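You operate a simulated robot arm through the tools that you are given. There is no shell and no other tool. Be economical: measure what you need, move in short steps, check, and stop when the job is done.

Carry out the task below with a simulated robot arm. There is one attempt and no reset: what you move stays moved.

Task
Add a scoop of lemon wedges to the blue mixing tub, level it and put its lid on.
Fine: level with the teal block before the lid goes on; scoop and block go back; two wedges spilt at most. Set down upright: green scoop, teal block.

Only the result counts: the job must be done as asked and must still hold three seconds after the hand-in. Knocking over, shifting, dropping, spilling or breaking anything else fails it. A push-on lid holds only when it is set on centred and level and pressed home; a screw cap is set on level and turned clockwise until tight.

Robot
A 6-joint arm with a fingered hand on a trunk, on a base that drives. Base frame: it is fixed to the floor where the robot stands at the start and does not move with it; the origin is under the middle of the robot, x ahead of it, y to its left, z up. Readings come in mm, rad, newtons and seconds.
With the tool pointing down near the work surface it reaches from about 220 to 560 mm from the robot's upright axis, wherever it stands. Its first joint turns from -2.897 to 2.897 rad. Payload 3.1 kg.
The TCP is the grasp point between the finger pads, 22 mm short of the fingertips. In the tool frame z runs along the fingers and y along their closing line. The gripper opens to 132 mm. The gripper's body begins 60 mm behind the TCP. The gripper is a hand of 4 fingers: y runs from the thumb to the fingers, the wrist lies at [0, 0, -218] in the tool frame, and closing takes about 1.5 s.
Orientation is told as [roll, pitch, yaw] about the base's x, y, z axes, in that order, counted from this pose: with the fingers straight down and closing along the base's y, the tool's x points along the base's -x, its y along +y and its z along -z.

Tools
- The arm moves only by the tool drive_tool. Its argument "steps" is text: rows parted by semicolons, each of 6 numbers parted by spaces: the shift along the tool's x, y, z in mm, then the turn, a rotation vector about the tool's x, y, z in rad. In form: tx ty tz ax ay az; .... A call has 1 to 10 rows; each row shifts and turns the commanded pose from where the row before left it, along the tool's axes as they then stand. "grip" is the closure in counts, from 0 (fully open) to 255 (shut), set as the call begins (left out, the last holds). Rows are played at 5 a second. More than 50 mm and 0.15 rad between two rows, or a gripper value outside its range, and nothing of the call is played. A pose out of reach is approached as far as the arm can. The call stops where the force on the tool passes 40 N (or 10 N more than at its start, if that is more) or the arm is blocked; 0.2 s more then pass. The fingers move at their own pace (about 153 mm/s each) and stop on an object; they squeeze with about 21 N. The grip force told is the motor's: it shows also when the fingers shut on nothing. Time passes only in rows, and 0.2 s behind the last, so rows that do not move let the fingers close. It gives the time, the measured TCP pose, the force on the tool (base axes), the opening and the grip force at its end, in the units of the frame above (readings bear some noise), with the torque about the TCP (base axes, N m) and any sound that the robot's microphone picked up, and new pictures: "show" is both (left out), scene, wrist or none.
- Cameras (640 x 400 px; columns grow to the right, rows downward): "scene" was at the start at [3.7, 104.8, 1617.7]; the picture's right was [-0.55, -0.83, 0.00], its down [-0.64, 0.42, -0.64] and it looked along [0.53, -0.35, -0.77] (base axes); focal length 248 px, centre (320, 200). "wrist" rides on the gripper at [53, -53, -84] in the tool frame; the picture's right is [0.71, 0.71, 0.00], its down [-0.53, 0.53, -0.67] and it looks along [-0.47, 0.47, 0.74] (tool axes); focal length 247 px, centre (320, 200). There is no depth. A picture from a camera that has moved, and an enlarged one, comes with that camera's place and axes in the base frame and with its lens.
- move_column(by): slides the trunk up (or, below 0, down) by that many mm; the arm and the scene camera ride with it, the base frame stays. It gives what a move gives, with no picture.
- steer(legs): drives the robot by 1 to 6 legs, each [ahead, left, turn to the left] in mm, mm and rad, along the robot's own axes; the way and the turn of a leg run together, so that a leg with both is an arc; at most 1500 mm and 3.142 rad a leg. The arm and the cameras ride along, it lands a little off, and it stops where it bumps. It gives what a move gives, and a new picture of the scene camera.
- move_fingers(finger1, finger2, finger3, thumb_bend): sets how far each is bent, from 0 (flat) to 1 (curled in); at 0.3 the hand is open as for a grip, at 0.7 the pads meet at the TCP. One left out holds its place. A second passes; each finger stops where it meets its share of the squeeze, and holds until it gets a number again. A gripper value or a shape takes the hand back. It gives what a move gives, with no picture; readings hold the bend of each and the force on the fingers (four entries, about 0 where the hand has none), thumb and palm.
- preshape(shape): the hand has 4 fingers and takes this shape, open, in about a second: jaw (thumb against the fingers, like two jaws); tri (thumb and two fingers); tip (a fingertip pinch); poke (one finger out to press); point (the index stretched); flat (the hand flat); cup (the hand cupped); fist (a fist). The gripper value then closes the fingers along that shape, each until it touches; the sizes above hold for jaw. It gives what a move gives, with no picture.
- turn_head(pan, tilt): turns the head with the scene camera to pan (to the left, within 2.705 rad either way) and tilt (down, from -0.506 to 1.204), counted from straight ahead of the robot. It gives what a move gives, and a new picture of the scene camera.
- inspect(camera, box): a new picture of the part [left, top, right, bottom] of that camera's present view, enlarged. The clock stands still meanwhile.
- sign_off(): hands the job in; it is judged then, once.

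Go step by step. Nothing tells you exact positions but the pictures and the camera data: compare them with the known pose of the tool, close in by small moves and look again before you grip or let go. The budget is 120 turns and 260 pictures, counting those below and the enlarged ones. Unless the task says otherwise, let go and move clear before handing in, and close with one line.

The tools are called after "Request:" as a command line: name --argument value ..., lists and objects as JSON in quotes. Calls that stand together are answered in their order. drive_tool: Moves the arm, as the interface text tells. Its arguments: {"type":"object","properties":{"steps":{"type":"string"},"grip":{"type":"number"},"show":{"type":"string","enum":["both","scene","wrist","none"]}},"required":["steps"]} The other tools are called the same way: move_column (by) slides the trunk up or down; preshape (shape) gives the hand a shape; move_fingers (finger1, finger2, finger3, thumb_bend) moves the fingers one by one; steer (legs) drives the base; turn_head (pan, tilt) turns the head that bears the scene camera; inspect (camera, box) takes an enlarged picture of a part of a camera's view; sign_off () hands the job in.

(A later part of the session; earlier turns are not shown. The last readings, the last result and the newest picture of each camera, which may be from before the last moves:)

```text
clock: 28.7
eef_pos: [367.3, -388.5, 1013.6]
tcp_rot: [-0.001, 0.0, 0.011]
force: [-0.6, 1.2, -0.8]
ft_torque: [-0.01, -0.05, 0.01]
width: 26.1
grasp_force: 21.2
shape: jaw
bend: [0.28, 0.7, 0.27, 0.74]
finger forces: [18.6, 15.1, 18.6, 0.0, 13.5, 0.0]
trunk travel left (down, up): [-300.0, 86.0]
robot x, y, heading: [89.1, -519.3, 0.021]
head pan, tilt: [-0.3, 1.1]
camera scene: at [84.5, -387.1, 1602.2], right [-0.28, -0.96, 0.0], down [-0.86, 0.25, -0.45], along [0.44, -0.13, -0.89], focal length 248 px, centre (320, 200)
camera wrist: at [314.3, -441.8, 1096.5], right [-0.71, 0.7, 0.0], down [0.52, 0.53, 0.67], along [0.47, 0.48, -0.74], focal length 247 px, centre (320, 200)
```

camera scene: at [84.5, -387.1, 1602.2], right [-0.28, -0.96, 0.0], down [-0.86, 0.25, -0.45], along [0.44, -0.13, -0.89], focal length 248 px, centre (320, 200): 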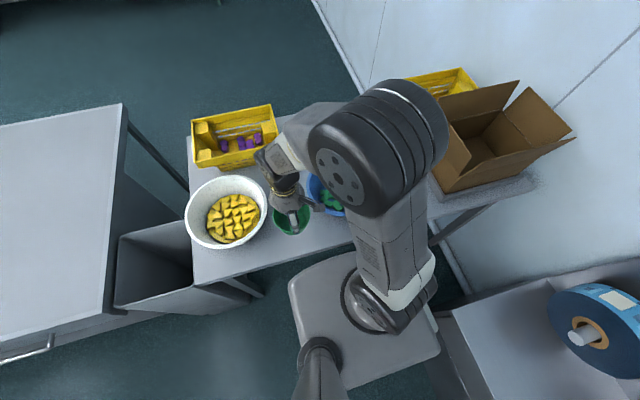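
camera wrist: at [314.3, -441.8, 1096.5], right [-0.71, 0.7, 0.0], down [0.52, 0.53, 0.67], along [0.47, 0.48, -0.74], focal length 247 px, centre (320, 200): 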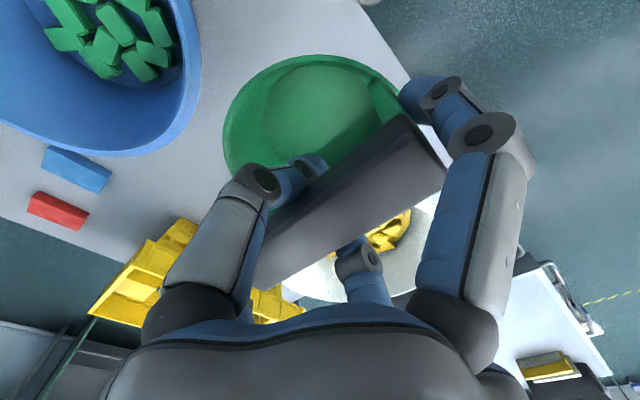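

The wedges are a single layer on a raised disc. To scoop properly the cup must lie at ~90° tilt, so I want to know the bar and bracket shape better; I zoom on the held scoop.

Request:
inspect --camera "scene" --box '[260, 175, 340, 245]'

Request:
inspect --camera "wrist" --box '[200, 30, 480, 310]'

```text
5.71 times, centred on (300, 210) of scene
camera zoom: at [84.5, -387.1, 1602.2], right [-0.28, -0.96, 0.0], down [-0.86, 0.25, -0.45], along [0.44, -0.13, -0.89], focal length 1416 px, centre (434, 143)
```

zoom: 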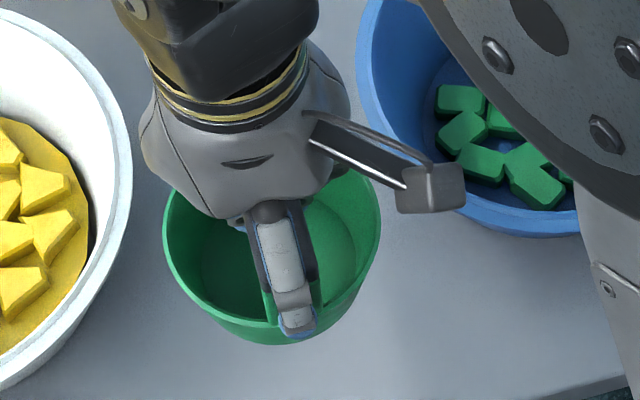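

```text
1.43 times, centred on (340, 170) of wrist
camera zoom: at [314.3, -441.8, 1096.5], right [-0.71, 0.7, 0.0], down [0.52, 0.53, 0.67], along [0.47, 0.48, -0.74], focal length 353 px, centre (291, 243)
```

zoom: 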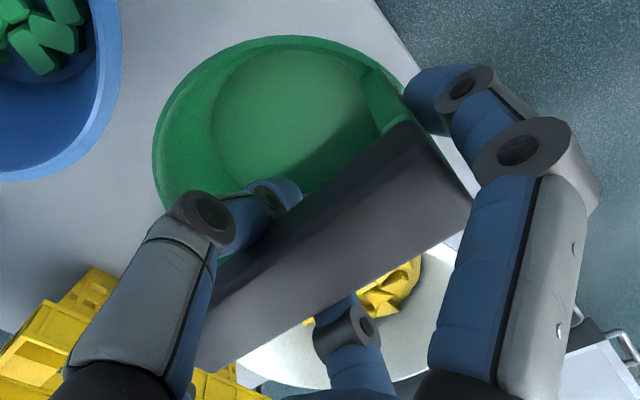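

I'll test whether the wedge bed yields: carry the scoop over the bowl first.

Request:
drive_tool --steps "-23 39 -6 0 0 0;-23 39 -6 0 0 0;-23 39 -6 0 0 0;-23 39 0 0 0 0;-23 39 0 0 0 0;0 0 0 0 0 0" --show "both"

Request:
inspect --camera "scene" --box '[180, 140, 300, 250]'

```text
clock: 30.1
eef_pos: [477.4, -190.0, 1029.5]
tcp_rot: [0.0, 0.003, 0.011]
force: [-0.5, 0.4, -0.6]
ft_torque: [0.01, -0.01, 0.0]
width: 26.1
grasp_force: 20.5
shape: jaw
bend: [0.28, 0.7, 0.27, 0.74]
finger forces: [18.5, 14.2, 18.6, 0.1, 12.9, 0.1]
trunk travel left (down, up): [-300.0, 86.0]
robot x, y, heading: [86.3, -513.3, 0.015]
head pan, tilt: [-0.3, 1.1]
camera scene: at [83.6, -388.0, 1602.3], right [-0.28, -0.96, 0.0], down [-0.86, 0.25, -0.45], along [0.44, -0.13, -0.89], focal length 248 px, centre (320, 200)
camera wrist: at [425.1, -244.1, 1112.5], right [-0.71, 0.7, 0.0], down [0.52, 0.53, 0.67], along [0.47, 0.48, -0.74], focal length 247 px, centre (320, 200)
```

scene: 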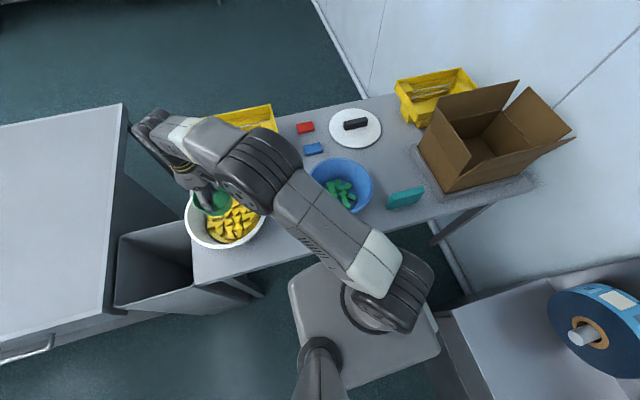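
wrist: 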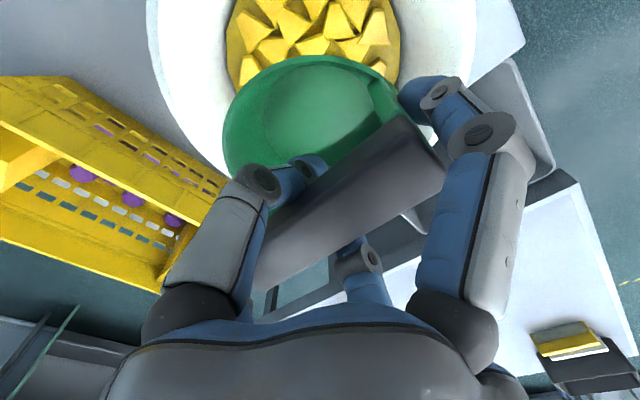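

```text
3.64 times, centred on (240, 195) of scene
camera zoom: at [83.6, -388.0, 1602.3], right [-0.28, -0.96, 0.0], down [-0.86, 0.25, -0.45], along [0.44, -0.13, -0.89], focal length 901 px, centre (611, 218)
```

zoom: 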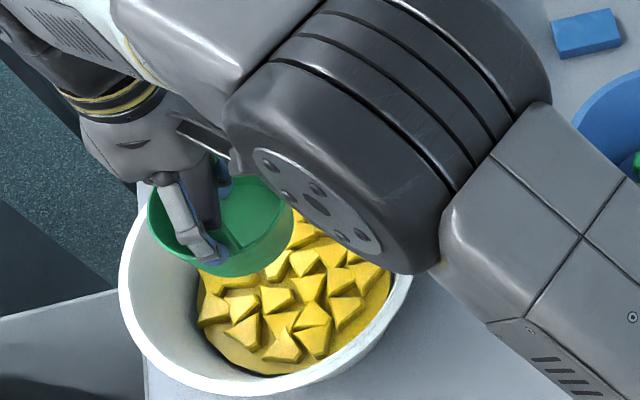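

Lowering upright to touch the wedge surface gently.

Request:
drive_tool --steps "-4 0 30 0 0 0;0 0 30 0 0 0;0 0 15 0 0 0;0 0 0 0 0 0" --show "wrist"

Request:
drive_tool --steps "0 0 6 0 0 0;0 0 6 0 0 0;0 0 6 0 0 0;0 0 6 0 0 0;0 0 6 0 0 0" --show "both"

Request:
inspect --camera "scene" --box '[180, 140, 300, 250]'

```text
clock: 31.1
eef_pos: [484.7, -191.0, 954.3]
tcp_rot: [0.002, 0.001, 0.009]
force: [0.4, 0.0, 0.1]
ft_torque: [0.03, -0.03, -0.03]
width: 26.3
grasp_force: 21.5
shape: jaw
bend: [0.28, 0.7, 0.27, 0.74]
finger forces: [18.5, 14.1, 18.7, 0.0, 12.6, 0.0]
trunk travel left (down, up): [-300.0, 86.0]
robot x, y, heading: [82.5, -515.0, 0.014]
head pan, tilt: [-0.3, 1.1]
camera wrist: at [432.5, -245.0, 1037.3], right [-0.71, 0.7, 0.0], down [0.52, 0.53, 0.67], along [0.47, 0.48, -0.74], focal length 247 px, centre (320, 200)
```

wrist: 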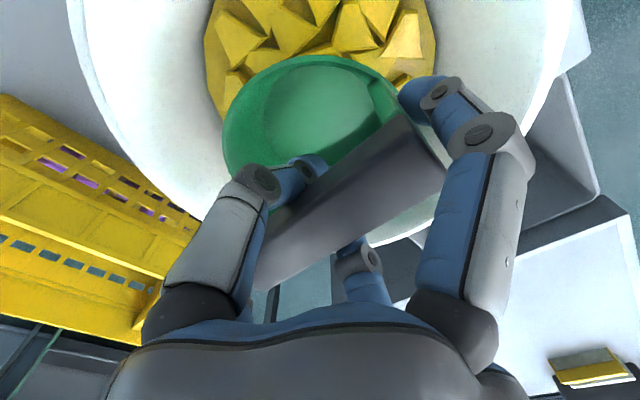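

```text
clock: 32.3
eef_pos: [486.5, -190.6, 924.8]
tcp_rot: [0.0, 0.004, 0.012]
force: [-0.4, 0.2, -2.0]
ft_torque: [-0.01, 0.0, 0.03]
width: 26.0
grasp_force: 20.6
shape: jaw
bend: [0.28, 0.7, 0.27, 0.74]
finger forces: [18.4, 13.7, 18.6, 0.1, 12.6, 0.0]
trunk travel left (down, up): [-300.0, 86.0]
robot x, y, heading: [84.8, -514.4, 0.015]
head pan, tilt: [-0.3, 1.1]
camera scene: at [84.5, -387.0, 1602.2], right [-0.28, -0.96, 0.0], down [-0.86, 0.25, -0.45], along [0.44, -0.13, -0.89], focal length 248 px, centre (320, 200)
camera wrist: at [434.0, -244.1, 1007.9], right [-0.71, 0.7, 0.0], down [0.52, 0.53, 0.67], along [0.47, 0.48, -0.74], focal length 247 px, centre (320, 200)
```

scene: 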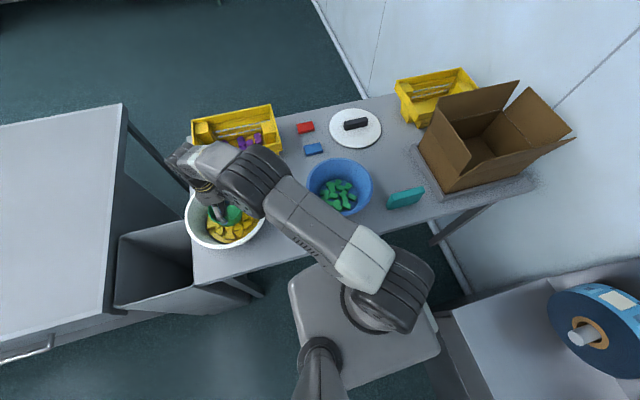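
wrist: 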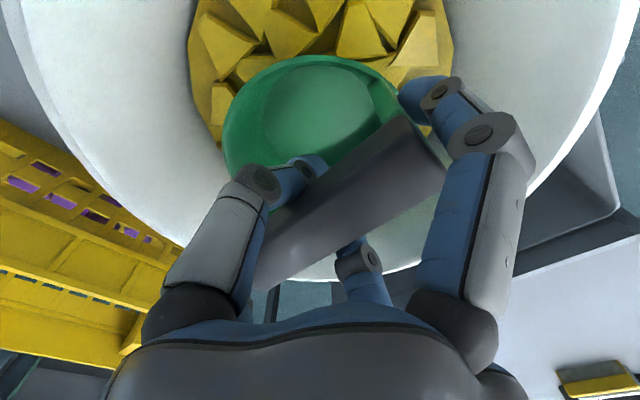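

```text
3.64 times, centred on (240, 195) of scene
camera zoom: at [84.5, -387.0, 1602.2], right [-0.28, -0.96, 0.0], down [-0.86, 0.25, -0.45], along [0.44, -0.13, -0.89], focal length 901 px, centre (611, 218)
```

zoom: 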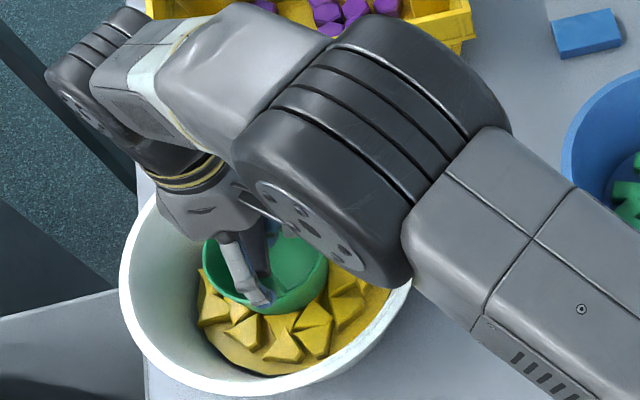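

No firm contact yet; I continue down slowly.

Request:
drive_tool --steps "0 0 5 0 0 0;0 0 5 0 0 0;0 0 5 0 0 0;0 0 5 0 0 0" --show "wrist"

Request:
inspect --camera "scene" --box '[180, 140, 300, 250]'

```text
clock: 33.3
eef_pos: [487.0, -190.0, 906.0]
tcp_rot: [0.001, 0.003, 0.011]
force: [0.8, -0.7, -0.5]
ft_torque: [-0.02, -0.01, 0.01]
width: 25.7
grasp_force: 21.1
shape: jaw
bend: [0.28, 0.7, 0.27, 0.74]
finger forces: [18.6, 13.8, 18.7, 0.0, 12.5, 0.0]
trunk travel left (down, up): [-300.0, 86.0]
robot x, y, heading: [84.8, -516.1, 0.017]
head pan, tilt: [-0.3, 1.1]
camera wrist: at [433.0, -243.6, 988.8], right [-0.71, 0.7, 0.0], down [0.52, 0.53, 0.67], along [0.47, 0.48, -0.74], focal length 247 px, centre (320, 200)
```

wrist: 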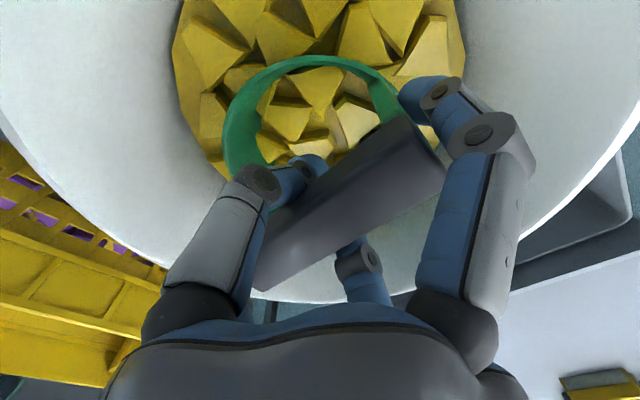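

```text
3.64 times, centred on (240, 195) of scene
camera zoom: at [84.4, -387.1, 1602.2], right [-0.28, -0.96, 0.0], down [-0.86, 0.25, -0.45], along [0.44, -0.13, -0.89], focal length 901 px, centre (611, 218)
```

zoom: 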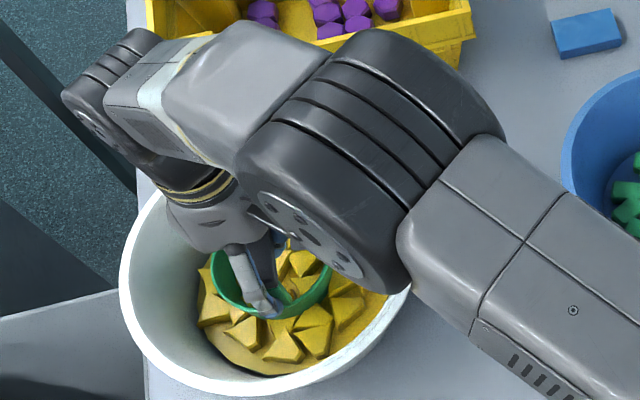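

The wedges are a yielding bulk (the cup sinks through it), so a dip–tilt–draw motion should fill it. I lift, turn the hand to yaw −90° so the camera will be on the upper side when tilting.

Request:
drive_tool --steps "0 0 -45 0 0 0;0 0 -45 0 0 0;0 0 -45 0 0 0;0 0 0 0 0 0.15;0 0 0 0 0 0.15;0 0 0 0 0 0.15;0 0 0 0 0 0.15;0 0 0 0 0 0.15;0 0 0 0 0 0.15;0 0 0 0 0 0.15" --show "none"

Request:
drive_tool --steps "0 0 0 0 0 0.15;0 0 0 0 0 0.15;0 0 0 0 0 0.15;0 0 0 0 0 0.08;0 0 0 0 0 0" --show "both"

```text
clock: 35.5
eef_pos: [486.3, -190.9, 1039.6]
tcp_rot: [-0.001, 0.001, -1.042]
force: [0.2, 0.4, -0.6]
ft_torque: [0.01, 0.0, -0.03]
width: 25.8
grasp_force: 20.7
shape: jaw
bend: [0.28, 0.7, 0.27, 0.74]
finger forces: [18.6, 13.1, 18.8, 0.0, 12.0, 0.0]
trunk travel left (down, up): [-300.0, 86.0]
robot x, y, heading: [84.3, -521.0, 0.015]
head pan, tilt: [-0.3, 1.1]
```

```text
clock: 36.7
eef_pos: [485.7, -189.5, 1040.4]
tcp_rot: [-0.001, 0.003, -1.571]
force: [0.2, 0.1, -1.0]
ft_torque: [-0.03, 0.01, 0.0]
width: 25.9
grasp_force: 21.0
shape: jaw
bend: [0.28, 0.7, 0.27, 0.74]
finger forces: [18.6, 13.0, 18.8, 0.1, 11.9, 0.0]
trunk travel left (down, up): [-300.0, 86.0]
robot x, y, heading: [84.3, -514.3, 0.014]
head pan, tilt: [-0.3, 1.1]
camera scene: at [84.3, -387.1, 1602.2], right [-0.28, -0.96, 0.0], down [-0.86, 0.25, -0.45], along [0.44, -0.13, -0.89], focal length 248 px, centre (320, 200)
camera wrist: at [432.3, -136.7, 1123.8], right [0.71, 0.71, 0.0], down [0.53, -0.53, 0.67], along [0.47, -0.47, -0.75], focal length 247 px, centre (320, 200)
```

scene: 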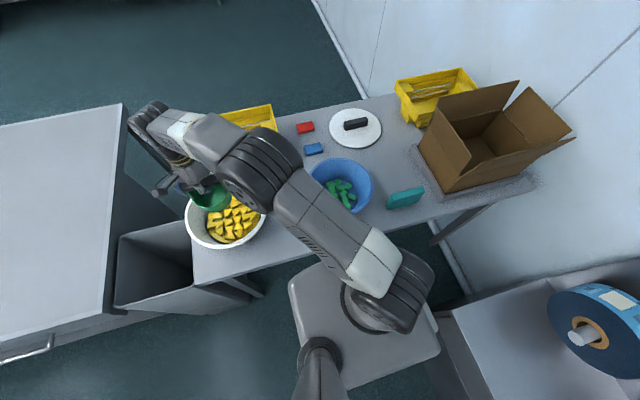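
wrist: 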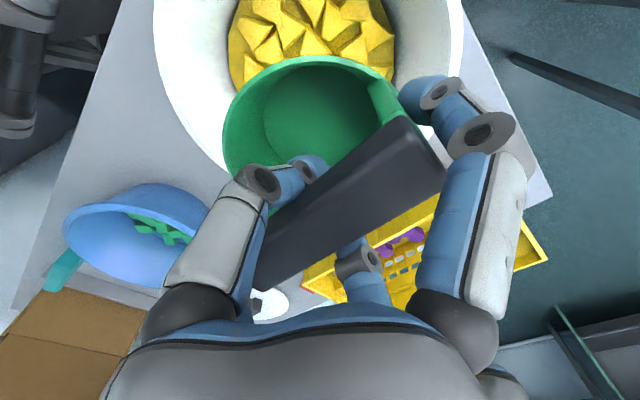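

Now tilt 65° about the tool's y (tool pointing toward +y) at height.

Request:
drive_tool --steps "0 0 0 0 0.15 0;0 0 0 0 0.15 0;0 0 0 0 0.15 0;0 0 0 0 0.15 0;0 0 0 0 0.15 0;0 0 0 0 0.15 0;0 0 0 0 0.15 0;0 0 0 0 0.08 0;0 0 0 0 0 0" --show "both"

Request:
inspect --camera "scene" --box '[160, 110, 300, 250]'

```text
clock: 38.7
eef_pos: [487.2, -190.2, 1040.1]
tcp_rot: [-0.005, 1.132, -1.574]
force: [-0.2, 0.1, -1.6]
ft_torque: [-0.01, 0.0, -0.01]
width: 25.7
grasp_force: 21.1
shape: jaw
bend: [0.28, 0.7, 0.27, 0.73]
finger forces: [18.6, 11.4, 19.1, 0.0, 10.3, 0.0]
trunk travel left (down, up): [-300.0, 86.0]
robot x, y, heading: [86.5, -514.5, 0.024]
head pan, tilt: [-0.3, 1.1]
camera scene: at [84.3, -387.1, 1602.3], right [-0.28, -0.96, 0.0], down [-0.86, 0.25, -0.45], along [0.44, -0.13, -0.89], focal length 248 px, centre (320, 200)
camera wrist: at [434.0, -243.1, 1123.1], right [0.71, 0.3, 0.64], down [0.53, -0.83, -0.19], along [0.47, 0.47, -0.75], focal length 247 px, centre (320, 200)
```

scene: 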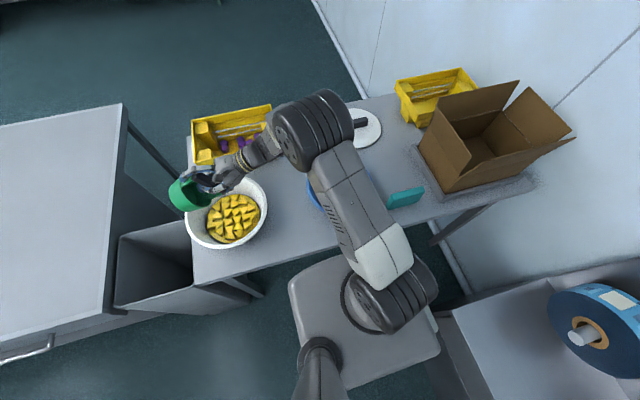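
wrist: 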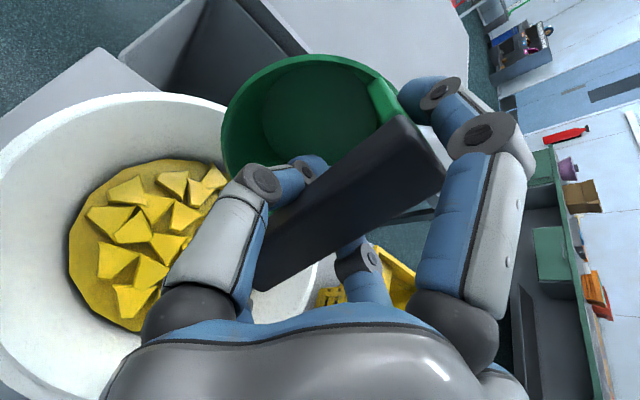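

```text
2.86 times, centred on (230, 180) of scene
camera zoom: at [84.3, -387.1, 1602.3], right [-0.28, -0.96, 0.0], down [-0.86, 0.25, -0.45], along [0.44, -0.13, -0.89], focal length 708 px, centre (577, 257)
```

zoom: 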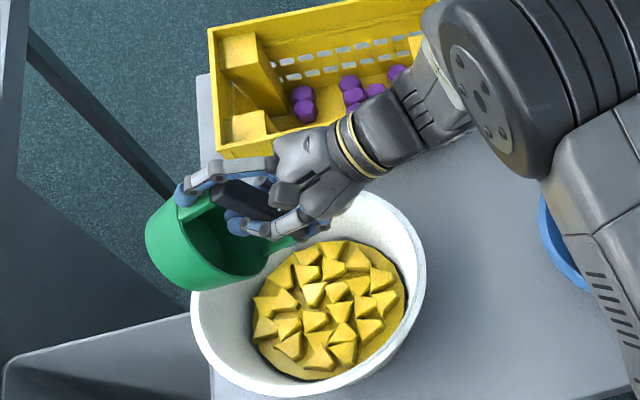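

Tilt works well. I shift to y≈−215 and descend into the bowl in steps.

Request:
drive_tool --steps "-10.6 0 -22.6 0 0 0;-36.2 0 17 0 0 0;-36.2 0 17 0 0 0;-36.2 0 17 0 0 0;0 0 0 0 0 0" --show "wrist"

Request:
inspect --camera "scene" --box '[160, 110, 300, 250]'

```text
clock: 39.9
eef_pos: [483.9, -216.3, 919.9]
tcp_rot: [-0.003, 1.13, -1.573]
force: [-0.2, 0.1, -1.4]
ft_torque: [-0.02, 0.02, -0.03]
width: 25.4
grasp_force: 21.6
shape: jaw
bend: [0.28, 0.7, 0.27, 0.73]
finger forces: [18.5, 11.0, 19.0, 0.0, 10.0, 0.0]
trunk travel left (down, up): [-300.0, 86.0]
robot x, y, heading: [85.3, -514.5, 0.014]
head pan, tilt: [-0.3, 1.1]
camera wrist: at [431.4, -269.7, 1003.5], right [0.71, 0.3, 0.64], down [0.53, -0.83, -0.19], along [0.47, 0.47, -0.75], focal length 247 px, centre (320, 200)
```

wrist: 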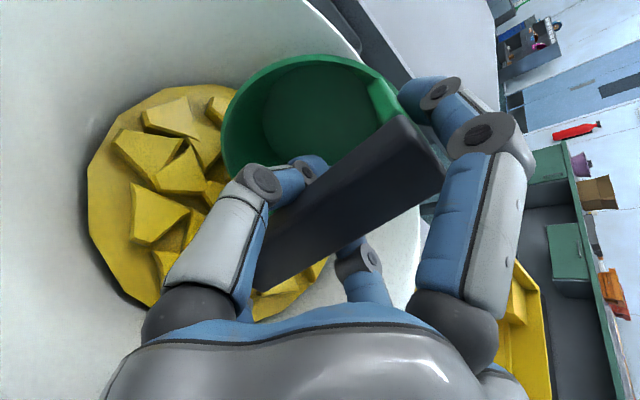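

```text
2.86 times, centred on (230, 180) of scene
camera zoom: at [83.9, -387.3, 1602.3], right [-0.28, -0.96, 0.0], down [-0.86, 0.25, -0.45], along [0.44, -0.13, -0.89], focal length 708 px, centre (577, 257)
```

zoom: 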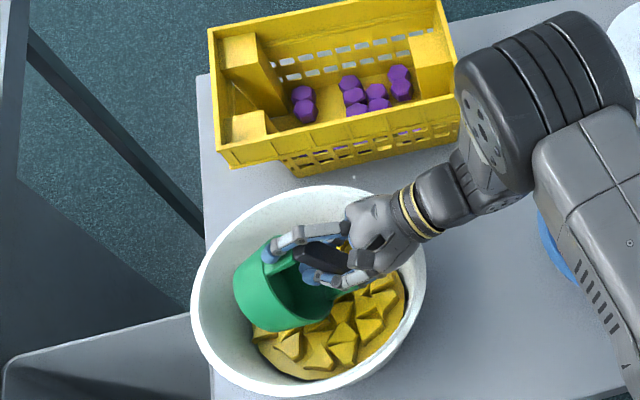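

Continue down in small steps until the low edge is near the bowl floor.

Request:
drive_tool --steps "-9 8 4.2 0 0 0;-9 0 4.2 0 0 0;-9 0 4.2 0 0 0;-9 0 4.2 0 0 0;-4.5 0 2.1 0 0 0;0 0 0 0 0 0" --show "wrist"

Request:
inspect --camera "scene" --box '[160, 110, 300, 250]'

```text
clock: 41.4
eef_pos: [494.7, -215.3, 880.5]
tcp_rot: [0.022, 1.138, -1.55]
force: [-4.1, -0.8, 20.1]
ft_torque: [-2.26, -0.1, -0.39]
width: 25.5
grasp_force: 21.1
shape: jaw
bend: [0.28, 0.7, 0.27, 0.73]
finger forces: [18.8, 11.2, 19.8, 0.0, 10.2, 0.0]
trunk travel left (down, up): [-300.0, 86.0]
robot x, y, heading: [87.1, -516.4, 0.017]
head pan, tilt: [-0.3, 1.1]
stopped in row 6: the force on the tool passed its limit at 41 N (the readings are from after the stop); the commanded pose is now the measured one
camera wrist: at [440.8, -269.4, 962.9], right [0.7, 0.3, 0.65], down [0.53, -0.83, -0.19], along [0.48, 0.48, -0.74], focal length 247 px, centre (320, 200)
```

wrist: 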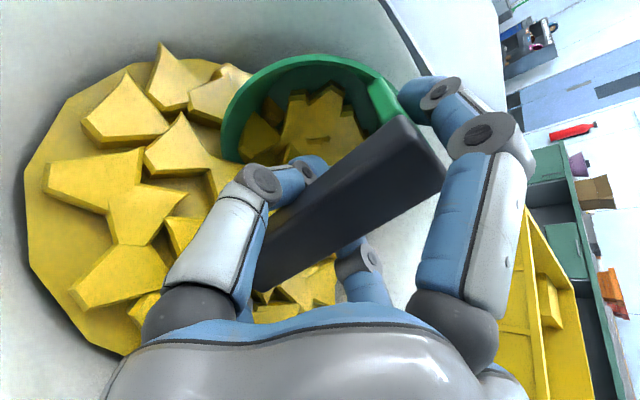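

```text
2.86 times, centred on (230, 180) of scene
camera zoom: at [81.1, -388.3, 1602.3], right [-0.28, -0.96, 0.0], down [-0.85, 0.25, -0.46], along [0.44, -0.13, -0.89], focal length 708 px, centre (577, 257)
```

zoom: 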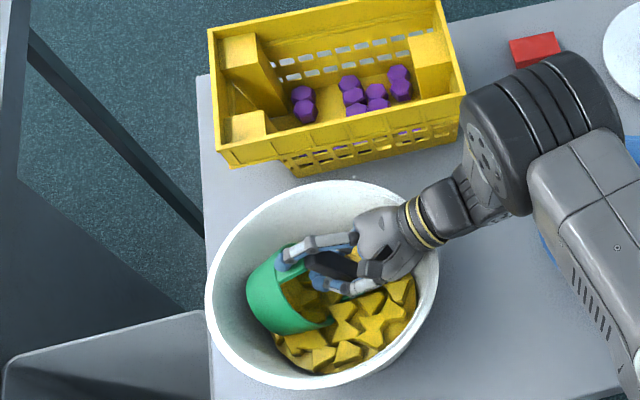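

The hand touched the bowl rim on the −y side and tipped the bowl slightly. I back up at once and check that the bowl settles.

Request:
drive_tool --steps "7 0 -3 0 0 0;9 0 -4.2 0 0 0;0 0 0 0 0 0" --show "wrist"

Request:
inspect --camera "scene" --box '[160, 110, 300, 250]'

```text
clock: 42.2
eef_pos: [495.7, -215.7, 894.9]
tcp_rot: [0.005, 1.135, -1.565]
force: [0.4, 0.2, -2.0]
ft_torque: [-0.06, 0.03, 0.0]
width: 25.7
grasp_force: 20.9
shape: jaw
bend: [0.28, 0.7, 0.27, 0.73]
finger forces: [18.7, 11.2, 19.9, 0.0, 10.2, 0.0]
trunk travel left (down, up): [-300.0, 86.0]
robot x, y, heading: [84.9, -517.3, 0.02]
head pan, tilt: [-0.3, 1.1]
camera wrist: at [441.5, -268.3, 978.1], right [0.71, 0.3, 0.64], down [0.53, -0.83, -0.19], along [0.47, 0.47, -0.74], focal length 247 px, centre (320, 200)
```

wrist: 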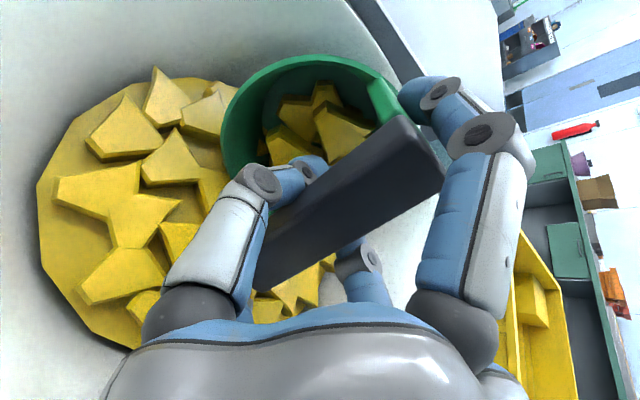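

```text
2.86 times, centred on (230, 180) of scene
camera zoom: at [84.9, -387.0, 1602.2], right [-0.28, -0.96, 0.0], down [-0.86, 0.25, -0.45], along [0.44, -0.13, -0.89], focal length 708 px, centre (577, 257)
```

zoom: 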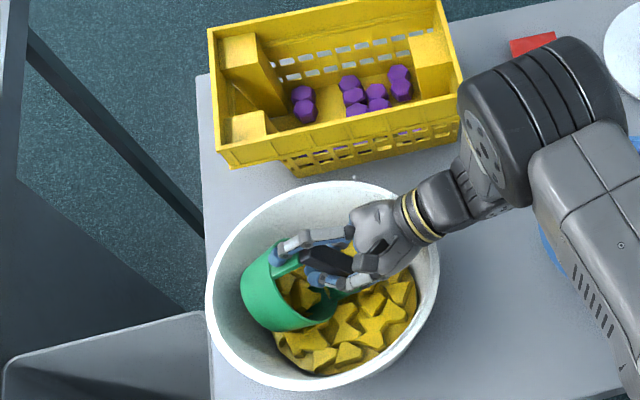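

The bowl settled but sits ~14 mm toward −y of its old place (I'll consider nudging it back). Wedges show in the cup; I now turn the scoop upright while lifting and see whether it holds them.

Request:
drive_tool --steps "9 0 -4.2 0 -0.12 0;12.7 0 -8 0 -0.15 0;11.5 0 -9.6 0 -0.15 0;6.7 0 -7.5 0 -0.15 0;5.6 0 -8.3 0 -0.15 0;4.3 0 -9 0 -0.15 0;2.9 0 -9.6 0 -0.15 0;0 0 -20 0 -0.115 0;0 0 0 0 0 0" --show "both"

Request:
inspect --camera "scene" --box '[160, 110, 300, 250]'

```text
clock: 44.2
eef_pos: [497.8, -217.6, 994.7]
tcp_rot: [0.002, -0.003, -1.57]
force: [-1.0, 0.3, -1.8]
ft_torque: [0.0, 0.0, 0.01]
width: 25.8
grasp_force: 20.7
shape: jaw
bend: [0.28, 0.7, 0.27, 0.73]
finger forces: [19.1, 9.8, 19.4, 0.1, 9.1, 0.1]
trunk travel left (down, up): [-300.0, 86.0]
robot x, y, heading: [85.4, -517.6, 0.014]
head pan, tilt: [-0.3, 1.1]
camera scene: at [84.7, -387.2, 1602.2], right [-0.28, -0.96, 0.0], down [-0.86, 0.25, -0.45], along [0.44, -0.13, -0.89], focal length 248 px, centre (320, 200)
camera wrist: at [442.7, -163.5, 1077.6], right [0.71, 0.71, 0.0], down [0.52, -0.52, 0.67], along [0.48, -0.47, -0.74], focal length 247 px, centre (320, 200)
```

scene: 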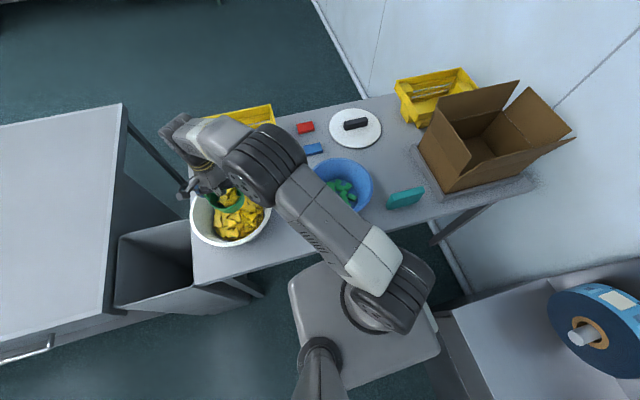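
wrist: 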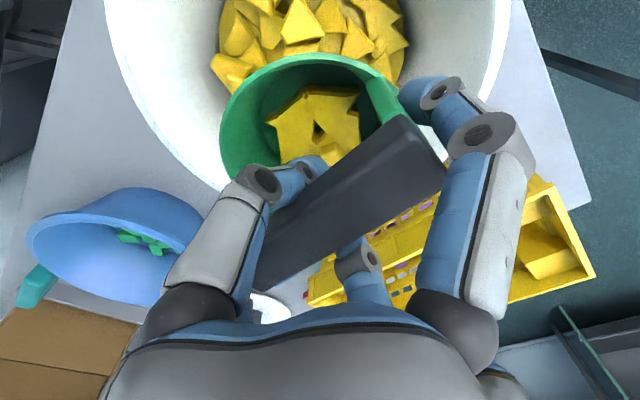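

```text
2.86 times, centred on (230, 180) of scene
camera zoom: at [84.7, -387.2, 1602.2], right [-0.28, -0.96, 0.0], down [-0.86, 0.25, -0.45], along [0.44, -0.13, -0.89], focal length 708 px, centre (577, 257)
```

zoom: 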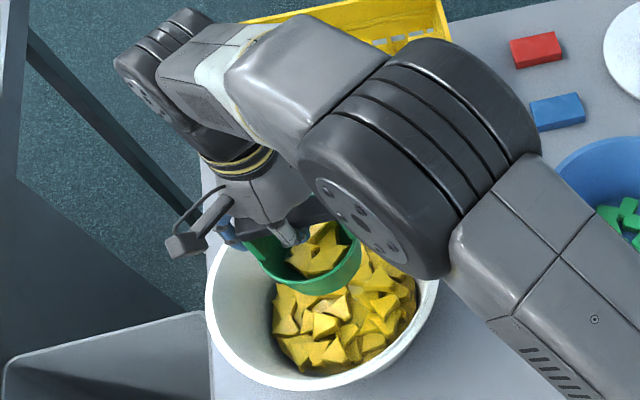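

The scoop now holds wedges. I check how full it is.

Request:
inspect --camera "wrist" --box '[200, 0, 480, 220]'

```text
1.82 times, centred on (340, 110) of wrist
camera zoom: at [442.7, -163.5, 1077.6], right [0.71, 0.71, 0.0], down [0.52, -0.52, 0.67], along [0.48, -0.47, -0.74], focal length 449 px, centre (284, 364)
```

zoom: 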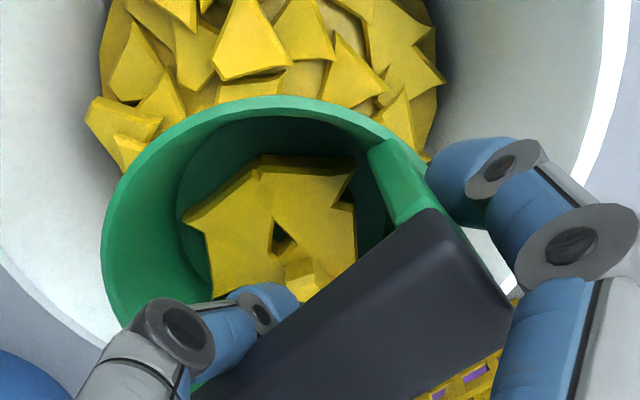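

Only about a third full and the bowl moved ≈16 mm in −y. I'll do a second dip farther from the hand-side rim, and use the cup to nudge the bowl back +y. First tilt again above the bowl.

Request:
drive_tool --steps "10 -11 -20 0 0 0;0 0 0 0 0.15 0;0 0 0 0 0.15 0;0 0 0 0 0.15 0;0 0 0 0 0.15 0;0 0 0 0 0.15 0;0 0 0 0 0.15 0;0 0 0 0 0.15 0;0 0 0 0 0.08 0;0 0 0 0 0 0" --show "wrist"

Request:
inspect --camera "scene" --box '[160, 110, 300, 250]'

```text
clock: 46.4
eef_pos: [484.9, -207.2, 1014.7]
tcp_rot: [0.01, 1.131, -1.561]
force: [-0.5, -0.2, -1.1]
ft_torque: [-0.02, 0.0, 0.02]
width: 25.6
grasp_force: 21.7
shape: jaw
bend: [0.28, 0.7, 0.27, 0.73]
finger forces: [18.9, 8.8, 19.6, 0.0, 7.8, 0.0]
trunk travel left (down, up): [-300.0, 86.0]
robot x, y, heading: [85.4, -514.4, 0.015]
head pan, tilt: [-0.3, 1.1]
camera wrist: at [430.6, -259.3, 1098.2], right [0.7, 0.3, 0.64], down [0.53, -0.83, -0.19], along [0.47, 0.47, -0.74], focal length 247 px, centre (320, 200)
```

wrist: 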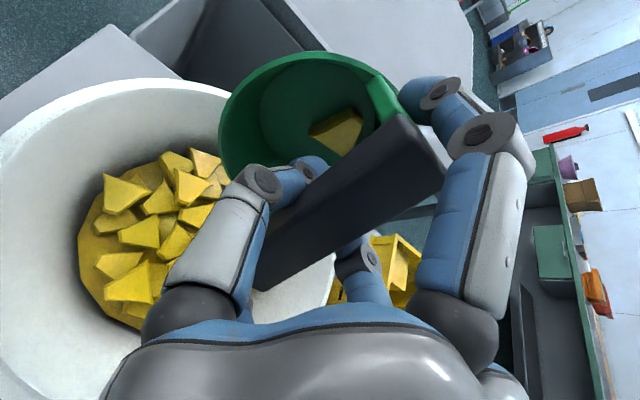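

```text
2.86 times, centred on (230, 180) of scene
camera zoom: at [84.3, -387.1, 1602.3], right [-0.28, -0.96, 0.0], down [-0.86, 0.25, -0.45], along [0.44, -0.13, -0.89], focal length 708 px, centre (577, 257)
```

zoom: 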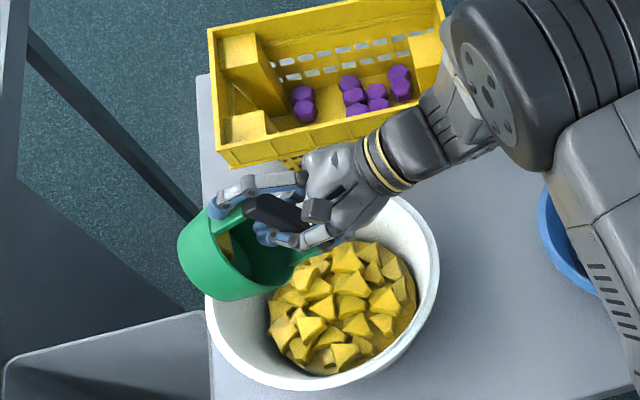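

The loose heap is now higher, so the lip will get under it more easily. I descend again.

Request:
drive_tool --steps "-33.2 0 15.6 0 0 0;-33.2 0 15.6 0 0 0;-27 0 12.7 0 0 0;-9 0 4.2 0 0 0;-7 0 3.3 0 0 0;0 0 0 0 0 0" --show "wrist"

Request:
inspect --camera "scene" --box '[160, 110, 300, 250]'

```text
clock: 47.8
eef_pos: [484.4, -208.0, 893.1]
tcp_rot: [0.008, 1.129, -1.562]
force: [-1.2, -0.6, -1.7]
ft_torque: [-0.03, 0.0, -0.02]
width: 25.6
grasp_force: 20.6
shape: jaw
bend: [0.28, 0.7, 0.27, 0.73]
finger forces: [18.8, 8.6, 19.7, 0.0, 7.7, 0.0]
trunk travel left (down, up): [-300.0, 86.0]
robot x, y, heading: [86.8, -518.2, 0.019]
head pan, tilt: [-0.3, 1.1]
camera wrist: at [431.5, -259.9, 976.8], right [0.7, 0.3, 0.64], down [0.53, -0.83, -0.19], along [0.47, 0.47, -0.74], focal length 247 px, centre (320, 200)
```

wrist: 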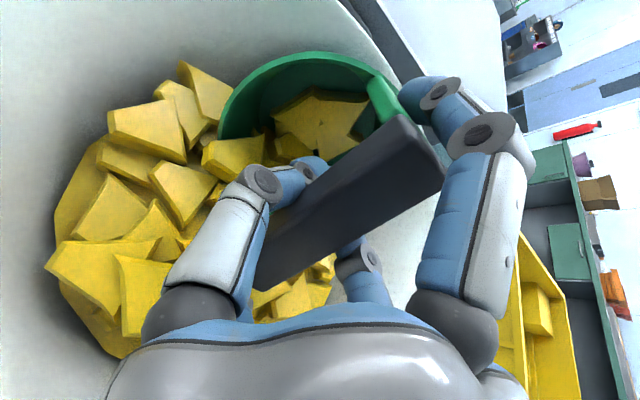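

```text
2.86 times, centred on (230, 180) of scene
camera zoom: at [84.4, -387.2, 1602.3], right [-0.28, -0.96, 0.0], down [-0.86, 0.25, -0.45], along [0.44, -0.13, -0.89], focal length 708 px, centre (577, 257)
```

zoom: 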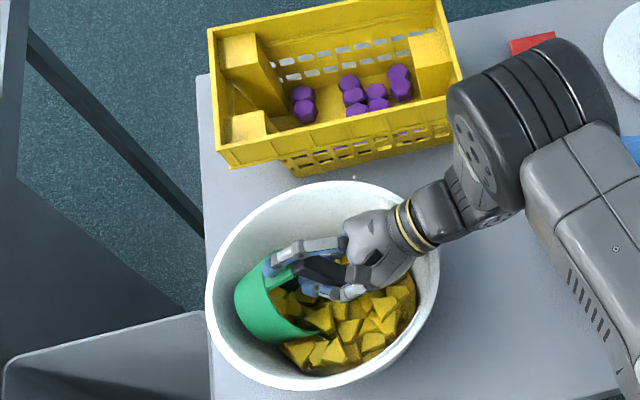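

Good—wedges go in. I lower a bit more, then push +y gently to nudge the bowl back.

Request:
drive_tool --steps "-7 0 3.3 0 0 0;3.4 0 7.2 0 0 0;3.4 0 7.2 0 0 0;3.4 0 7.2 0 0 0;0 0 0 0 0 0" --show "wrist"

Request:
inspect --camera "scene" --box '[160, 110, 300, 250]'

```text
clock: 49.0
eef_pos: [484.9, -181.7, 887.0]
tcp_rot: [0.009, 1.129, -1.563]
force: [0.4, -1.5, -0.6]
ft_torque: [-0.02, -0.02, 0.04]
width: 25.7
grasp_force: 21.5
shape: jaw
bend: [0.28, 0.7, 0.27, 0.73]
finger forces: [18.8, 8.3, 20.0, 0.1, 7.3, 0.1]
trunk travel left (down, up): [-300.0, 86.0]
robot x, y, heading: [86.2, -515.7, 0.014]
head pan, tilt: [-0.3, 1.1]
camera wrist: at [430.5, -235.7, 970.1], right [0.7, 0.3, 0.64], down [0.53, -0.83, -0.19], along [0.47, 0.47, -0.74], focal length 247 px, centre (320, 200)
```

wrist: 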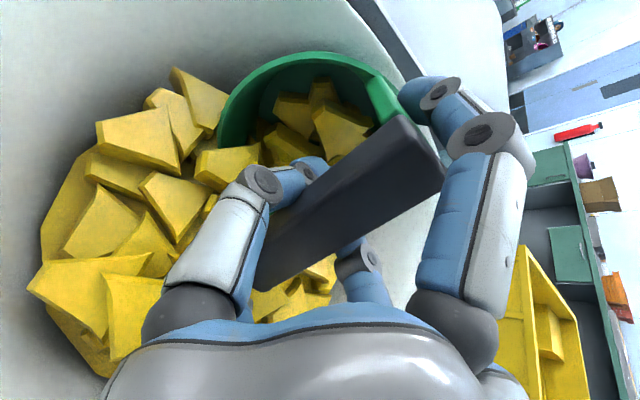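

```text
2.86 times, centred on (230, 180) of scene
camera zoom: at [84.5, -387.5, 1602.3], right [-0.28, -0.96, 0.0], down [-0.86, 0.25, -0.45], along [0.44, -0.13, -0.89], focal length 708 px, centre (577, 257)
```

zoom: 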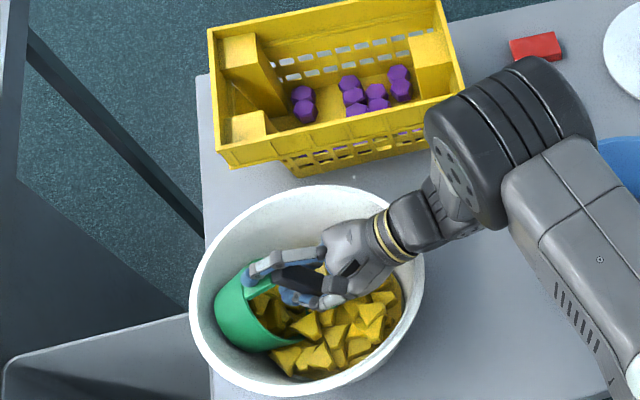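

The bowl is back exactly at its original spot. Now I draw the scoop through the heap toward −y, turning it upright while lifting.

Request:
drive_tool --steps "-7.2 0 3.4 0 0 0;-2.4 0 -9.9 0 0 0;-1 0 -10.5 0 -0.08 0;5 0 -13 0 -0.15 0;9 0 -10 0 -0.15 0;8 0 -9 0 -0.15 0;6 0 -9 0 -0.15 0;4.5 0 -9 0 -0.15 0;3 0 -10 0 -0.15 0;0 0 -15 0 -0.15 0" --show "wrist"

Request:
inspect --camera "scene" --box '[160, 110, 300, 250]'

```text
clock: 51.2
eef_pos: [484.0, -215.9, 965.0]
tcp_rot: [0.003, -0.001, -1.57]
force: [0.2, 1.2, -2.3]
ft_torque: [0.03, 0.0, 0.0]
width: 25.5
grasp_force: 21.1
shape: jaw
bend: [0.28, 0.7, 0.27, 0.73]
finger forces: [19.4, 7.5, 19.6, 0.1, 6.8, 0.0]
trunk travel left (down, up): [-300.0, 86.0]
robot x, y, heading: [86.2, -509.9, 0.016]
head pan, tilt: [-0.3, 1.1]
camera wrist: at [430.3, -162.2, 1048.9], right [0.71, 0.71, 0.0], down [0.52, -0.52, 0.67], along [0.48, -0.47, -0.74], focal length 247 px, centre (320, 200)
```

wrist: 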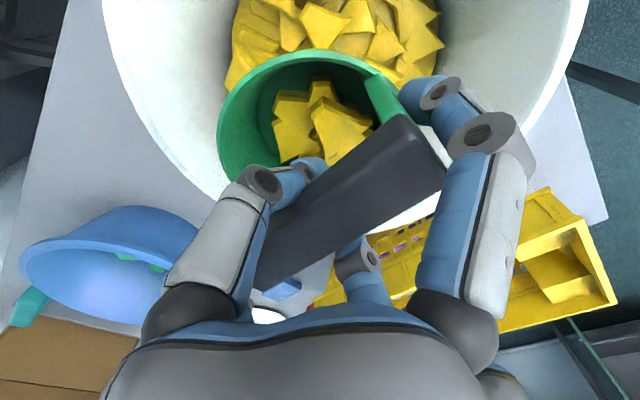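

```text
2.86 times, centred on (230, 180) of scene
camera zoom: at [84.3, -386.5, 1602.2], right [-0.28, -0.96, 0.0], down [-0.86, 0.25, -0.45], along [0.44, -0.13, -0.89], focal length 708 px, centre (577, 257)
```

zoom: 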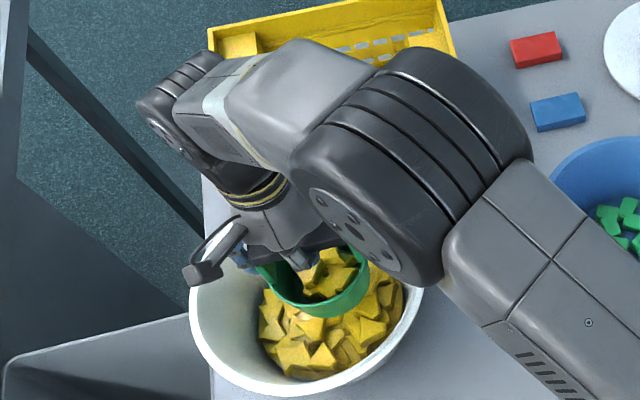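

Request:
inspect --camera "wrist" --box '[200, 20, 400, 180]'

Request:
drive_tool --steps "0 0 -20 0 0 0;0 0 -20 0 0 0;0 0 0 0 0 0;0 0 0 0 0 0" --show "none"

```text
2.50 times, centred on (300, 100) of wrist
camera zoom: at [430.3, -162.2, 1048.9], right [0.71, 0.71, 0.0], down [0.52, -0.52, 0.67], along [0.48, -0.47, -0.74], focal length 617 px, centre (370, 450)
```

zoom: 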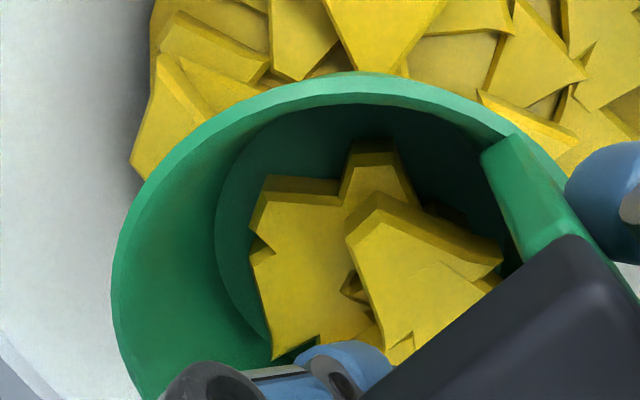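

```text
clock: 52.2
eef_pos: [484.2, -215.3, 1006.1]
tcp_rot: [0.005, -0.001, -1.569]
force: [0.4, -0.6, -1.9]
ft_torque: [-0.03, -0.03, 0.04]
width: 25.3
grasp_force: 21.3
shape: jaw
bend: [0.28, 0.7, 0.27, 0.73]
finger forces: [19.3, 7.5, 19.6, 0.0, 7.0, 0.1]
trunk travel left (down, up): [-300.0, 86.0]
robot x, y, heading: [87.2, -517.8, 0.016]
head pan, tilt: [-0.3, 1.1]
```

About 7–8 wedges, roughly half full. One more, slightly deeper dip for a fuller scoop, tilting while descending.

Request:
drive_tool --steps "30 0 0 0 0 0;0 0 12 0 0.15 0;-1.8 0 11.9 0 0.15 0;-3.5 0 11.5 0 0.15 0;-5.2 0 10.8 0 0.15 0;-6.8 0 9.9 0 0.15 0;-8.2 0 8.8 0 0.15 0;-9.4 0 7.5 0 0.15 0;-10.4 0 6 0 0.08 0;0 0 0 0 0 0" --show "none"

Request:
drive_tool --steps "-9 0 4.2 0 0 0;-9 0 4.2 0 0 0;-7 0 3.3 0 0 0;-5 0 2.3 0 0 0;-4 0 2 0 0 0;0 0 0 0 0 0" --show "wrist"

Request:
inspect --camera "scene" --box '[160, 110, 300, 250]'

```text
clock: 54.4
eef_pos: [484.7, -184.8, 909.2]
tcp_rot: [0.01, 1.132, -1.562]
force: [0.6, -0.5, -1.1]
ft_torque: [0.0, -0.01, -0.01]
width: 25.3
grasp_force: 21.2
shape: jaw
bend: [0.28, 0.7, 0.27, 0.73]
finger forces: [18.8, 6.3, 19.6, 0.1, 5.6, 0.0]
trunk travel left (down, up): [-300.0, 86.0]
robot x, y, heading: [87.0, -518.8, 0.014]
head pan, tilt: [-0.3, 1.1]
```

```text
clock: 55.8
eef_pos: [484.8, -185.7, 876.4]
tcp_rot: [0.028, 1.136, -1.545]
force: [4.2, 3.3, 39.5]
ft_torque: [-3.84, 0.3, 0.47]
width: 25.4
grasp_force: 21.1
shape: jaw
bend: [0.27, 0.7, 0.28, 0.73]
finger forces: [21.7, 6.2, 18.4, 0.0, 4.2, 0.0]
trunk travel left (down, up): [-300.0, 86.0]
robot x, y, heading: [86.6, -516.4, 0.018]
head pan, tilt: [-0.3, 1.1]
camera wrist: at [430.9, -239.5, 959.4], right [0.7, 0.3, 0.65], down [0.53, -0.83, -0.19], along [0.48, 0.48, -0.74], focal length 247 px, centre (320, 200)
```

wrist: 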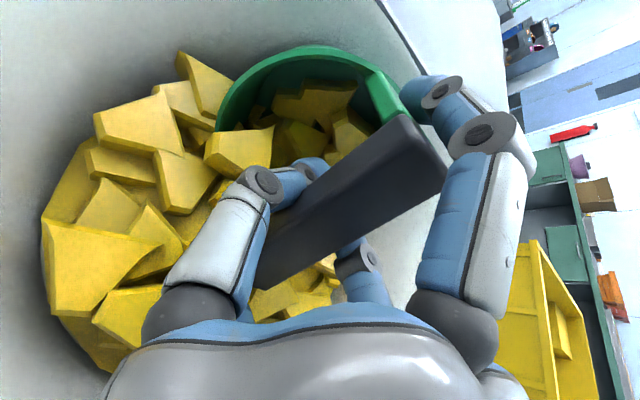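

```text
2.86 times, centred on (230, 180) of scene
camera zoom: at [81.0, -388.9, 1602.7], right [-0.28, -0.96, 0.0], down [-0.85, 0.25, -0.46], along [0.44, -0.13, -0.89], focal length 708 px, centre (577, 257)
```

zoom: 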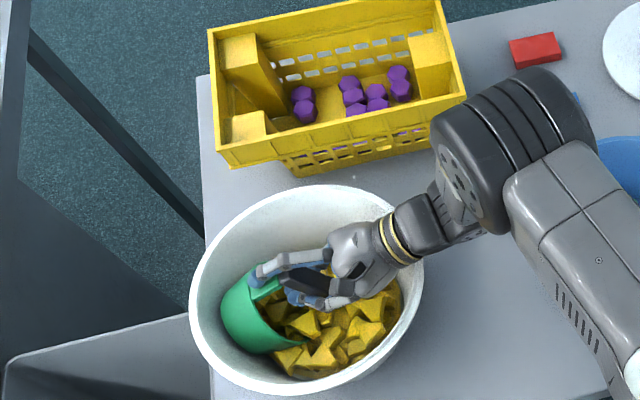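

Rim contact again at this depth; I back up slightly and do the draw-and-lift.

Request:
drive_tool --steps "5 0 -2.3 0 0 0;-0.8 0 -10.5 0 -0.05 0;-0.5 0 -10.5 0 -0.13 0;5 0 -11 0 -0.15 0;8 0 -8 0 -0.15 0;7 0 -8 0 -0.15 0;5 0 -8 0 -0.15 0;4 0 -9 0 -0.15 0;3 0 -15 0 -0.15 0;0 0 -20 0 -0.052 0" --show "wrist"

Request:
inspect --camera "wrist" --box '[200, 20, 400, 180]'

Request:
inspect --camera "scene" --box '[160, 110, 300, 250]'

```text
clock: 58.0
eef_pos: [485.2, -211.6, 972.3]
tcp_rot: [0.004, -0.003, -1.568]
force: [0.9, -0.3, -2.2]
ft_torque: [0.0, -0.04, 0.02]
width: 25.7
grasp_force: 20.7
shape: jaw
bend: [0.27, 0.7, 0.28, 0.73]
finger forces: [19.6, 5.8, 20.5, 0.1, 5.1, 0.0]
trunk travel left (down, up): [-300.0, 86.0]
robot x, y, heading: [86.8, -512.7, 0.013]
head pan, tilt: [-0.3, 1.1]
camera wrist: at [430.7, -156.9, 1055.5], right [0.71, 0.71, 0.0], down [0.52, -0.52, 0.67], along [0.48, -0.47, -0.74], focal length 247 px, centre (320, 200)
```

wrist: 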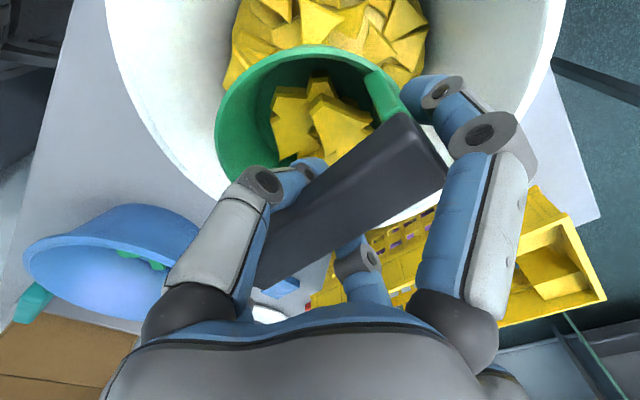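

```text
2.50 times, centred on (300, 100) of wrist
camera zoom: at [430.7, -156.9, 1055.5], right [0.71, 0.71, 0.0], down [0.52, -0.52, 0.67], along [0.48, -0.47, -0.74], focal length 617 px, centre (370, 450)
```

zoom: 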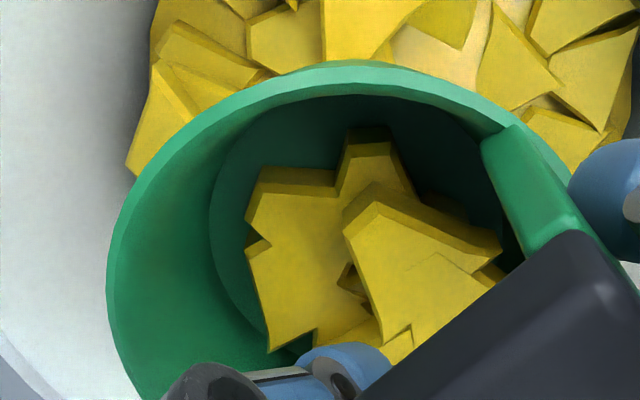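

```text
2.86 times, centred on (230, 180) of scene
camera zoom: at [84.2, -387.5, 1602.3], right [-0.28, -0.96, 0.0], down [-0.86, 0.25, -0.45], along [0.44, -0.13, -0.89], focal length 708 px, centre (577, 257)
```

zoom: 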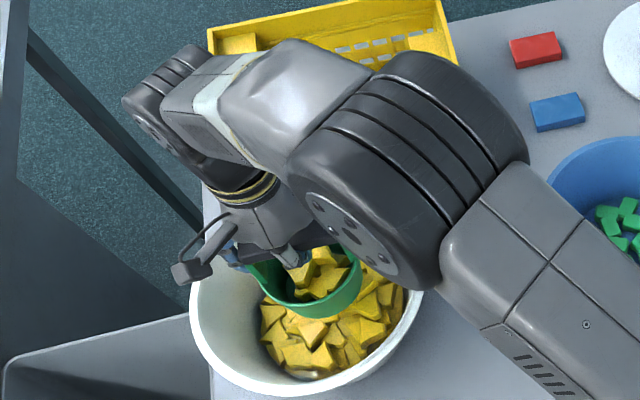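

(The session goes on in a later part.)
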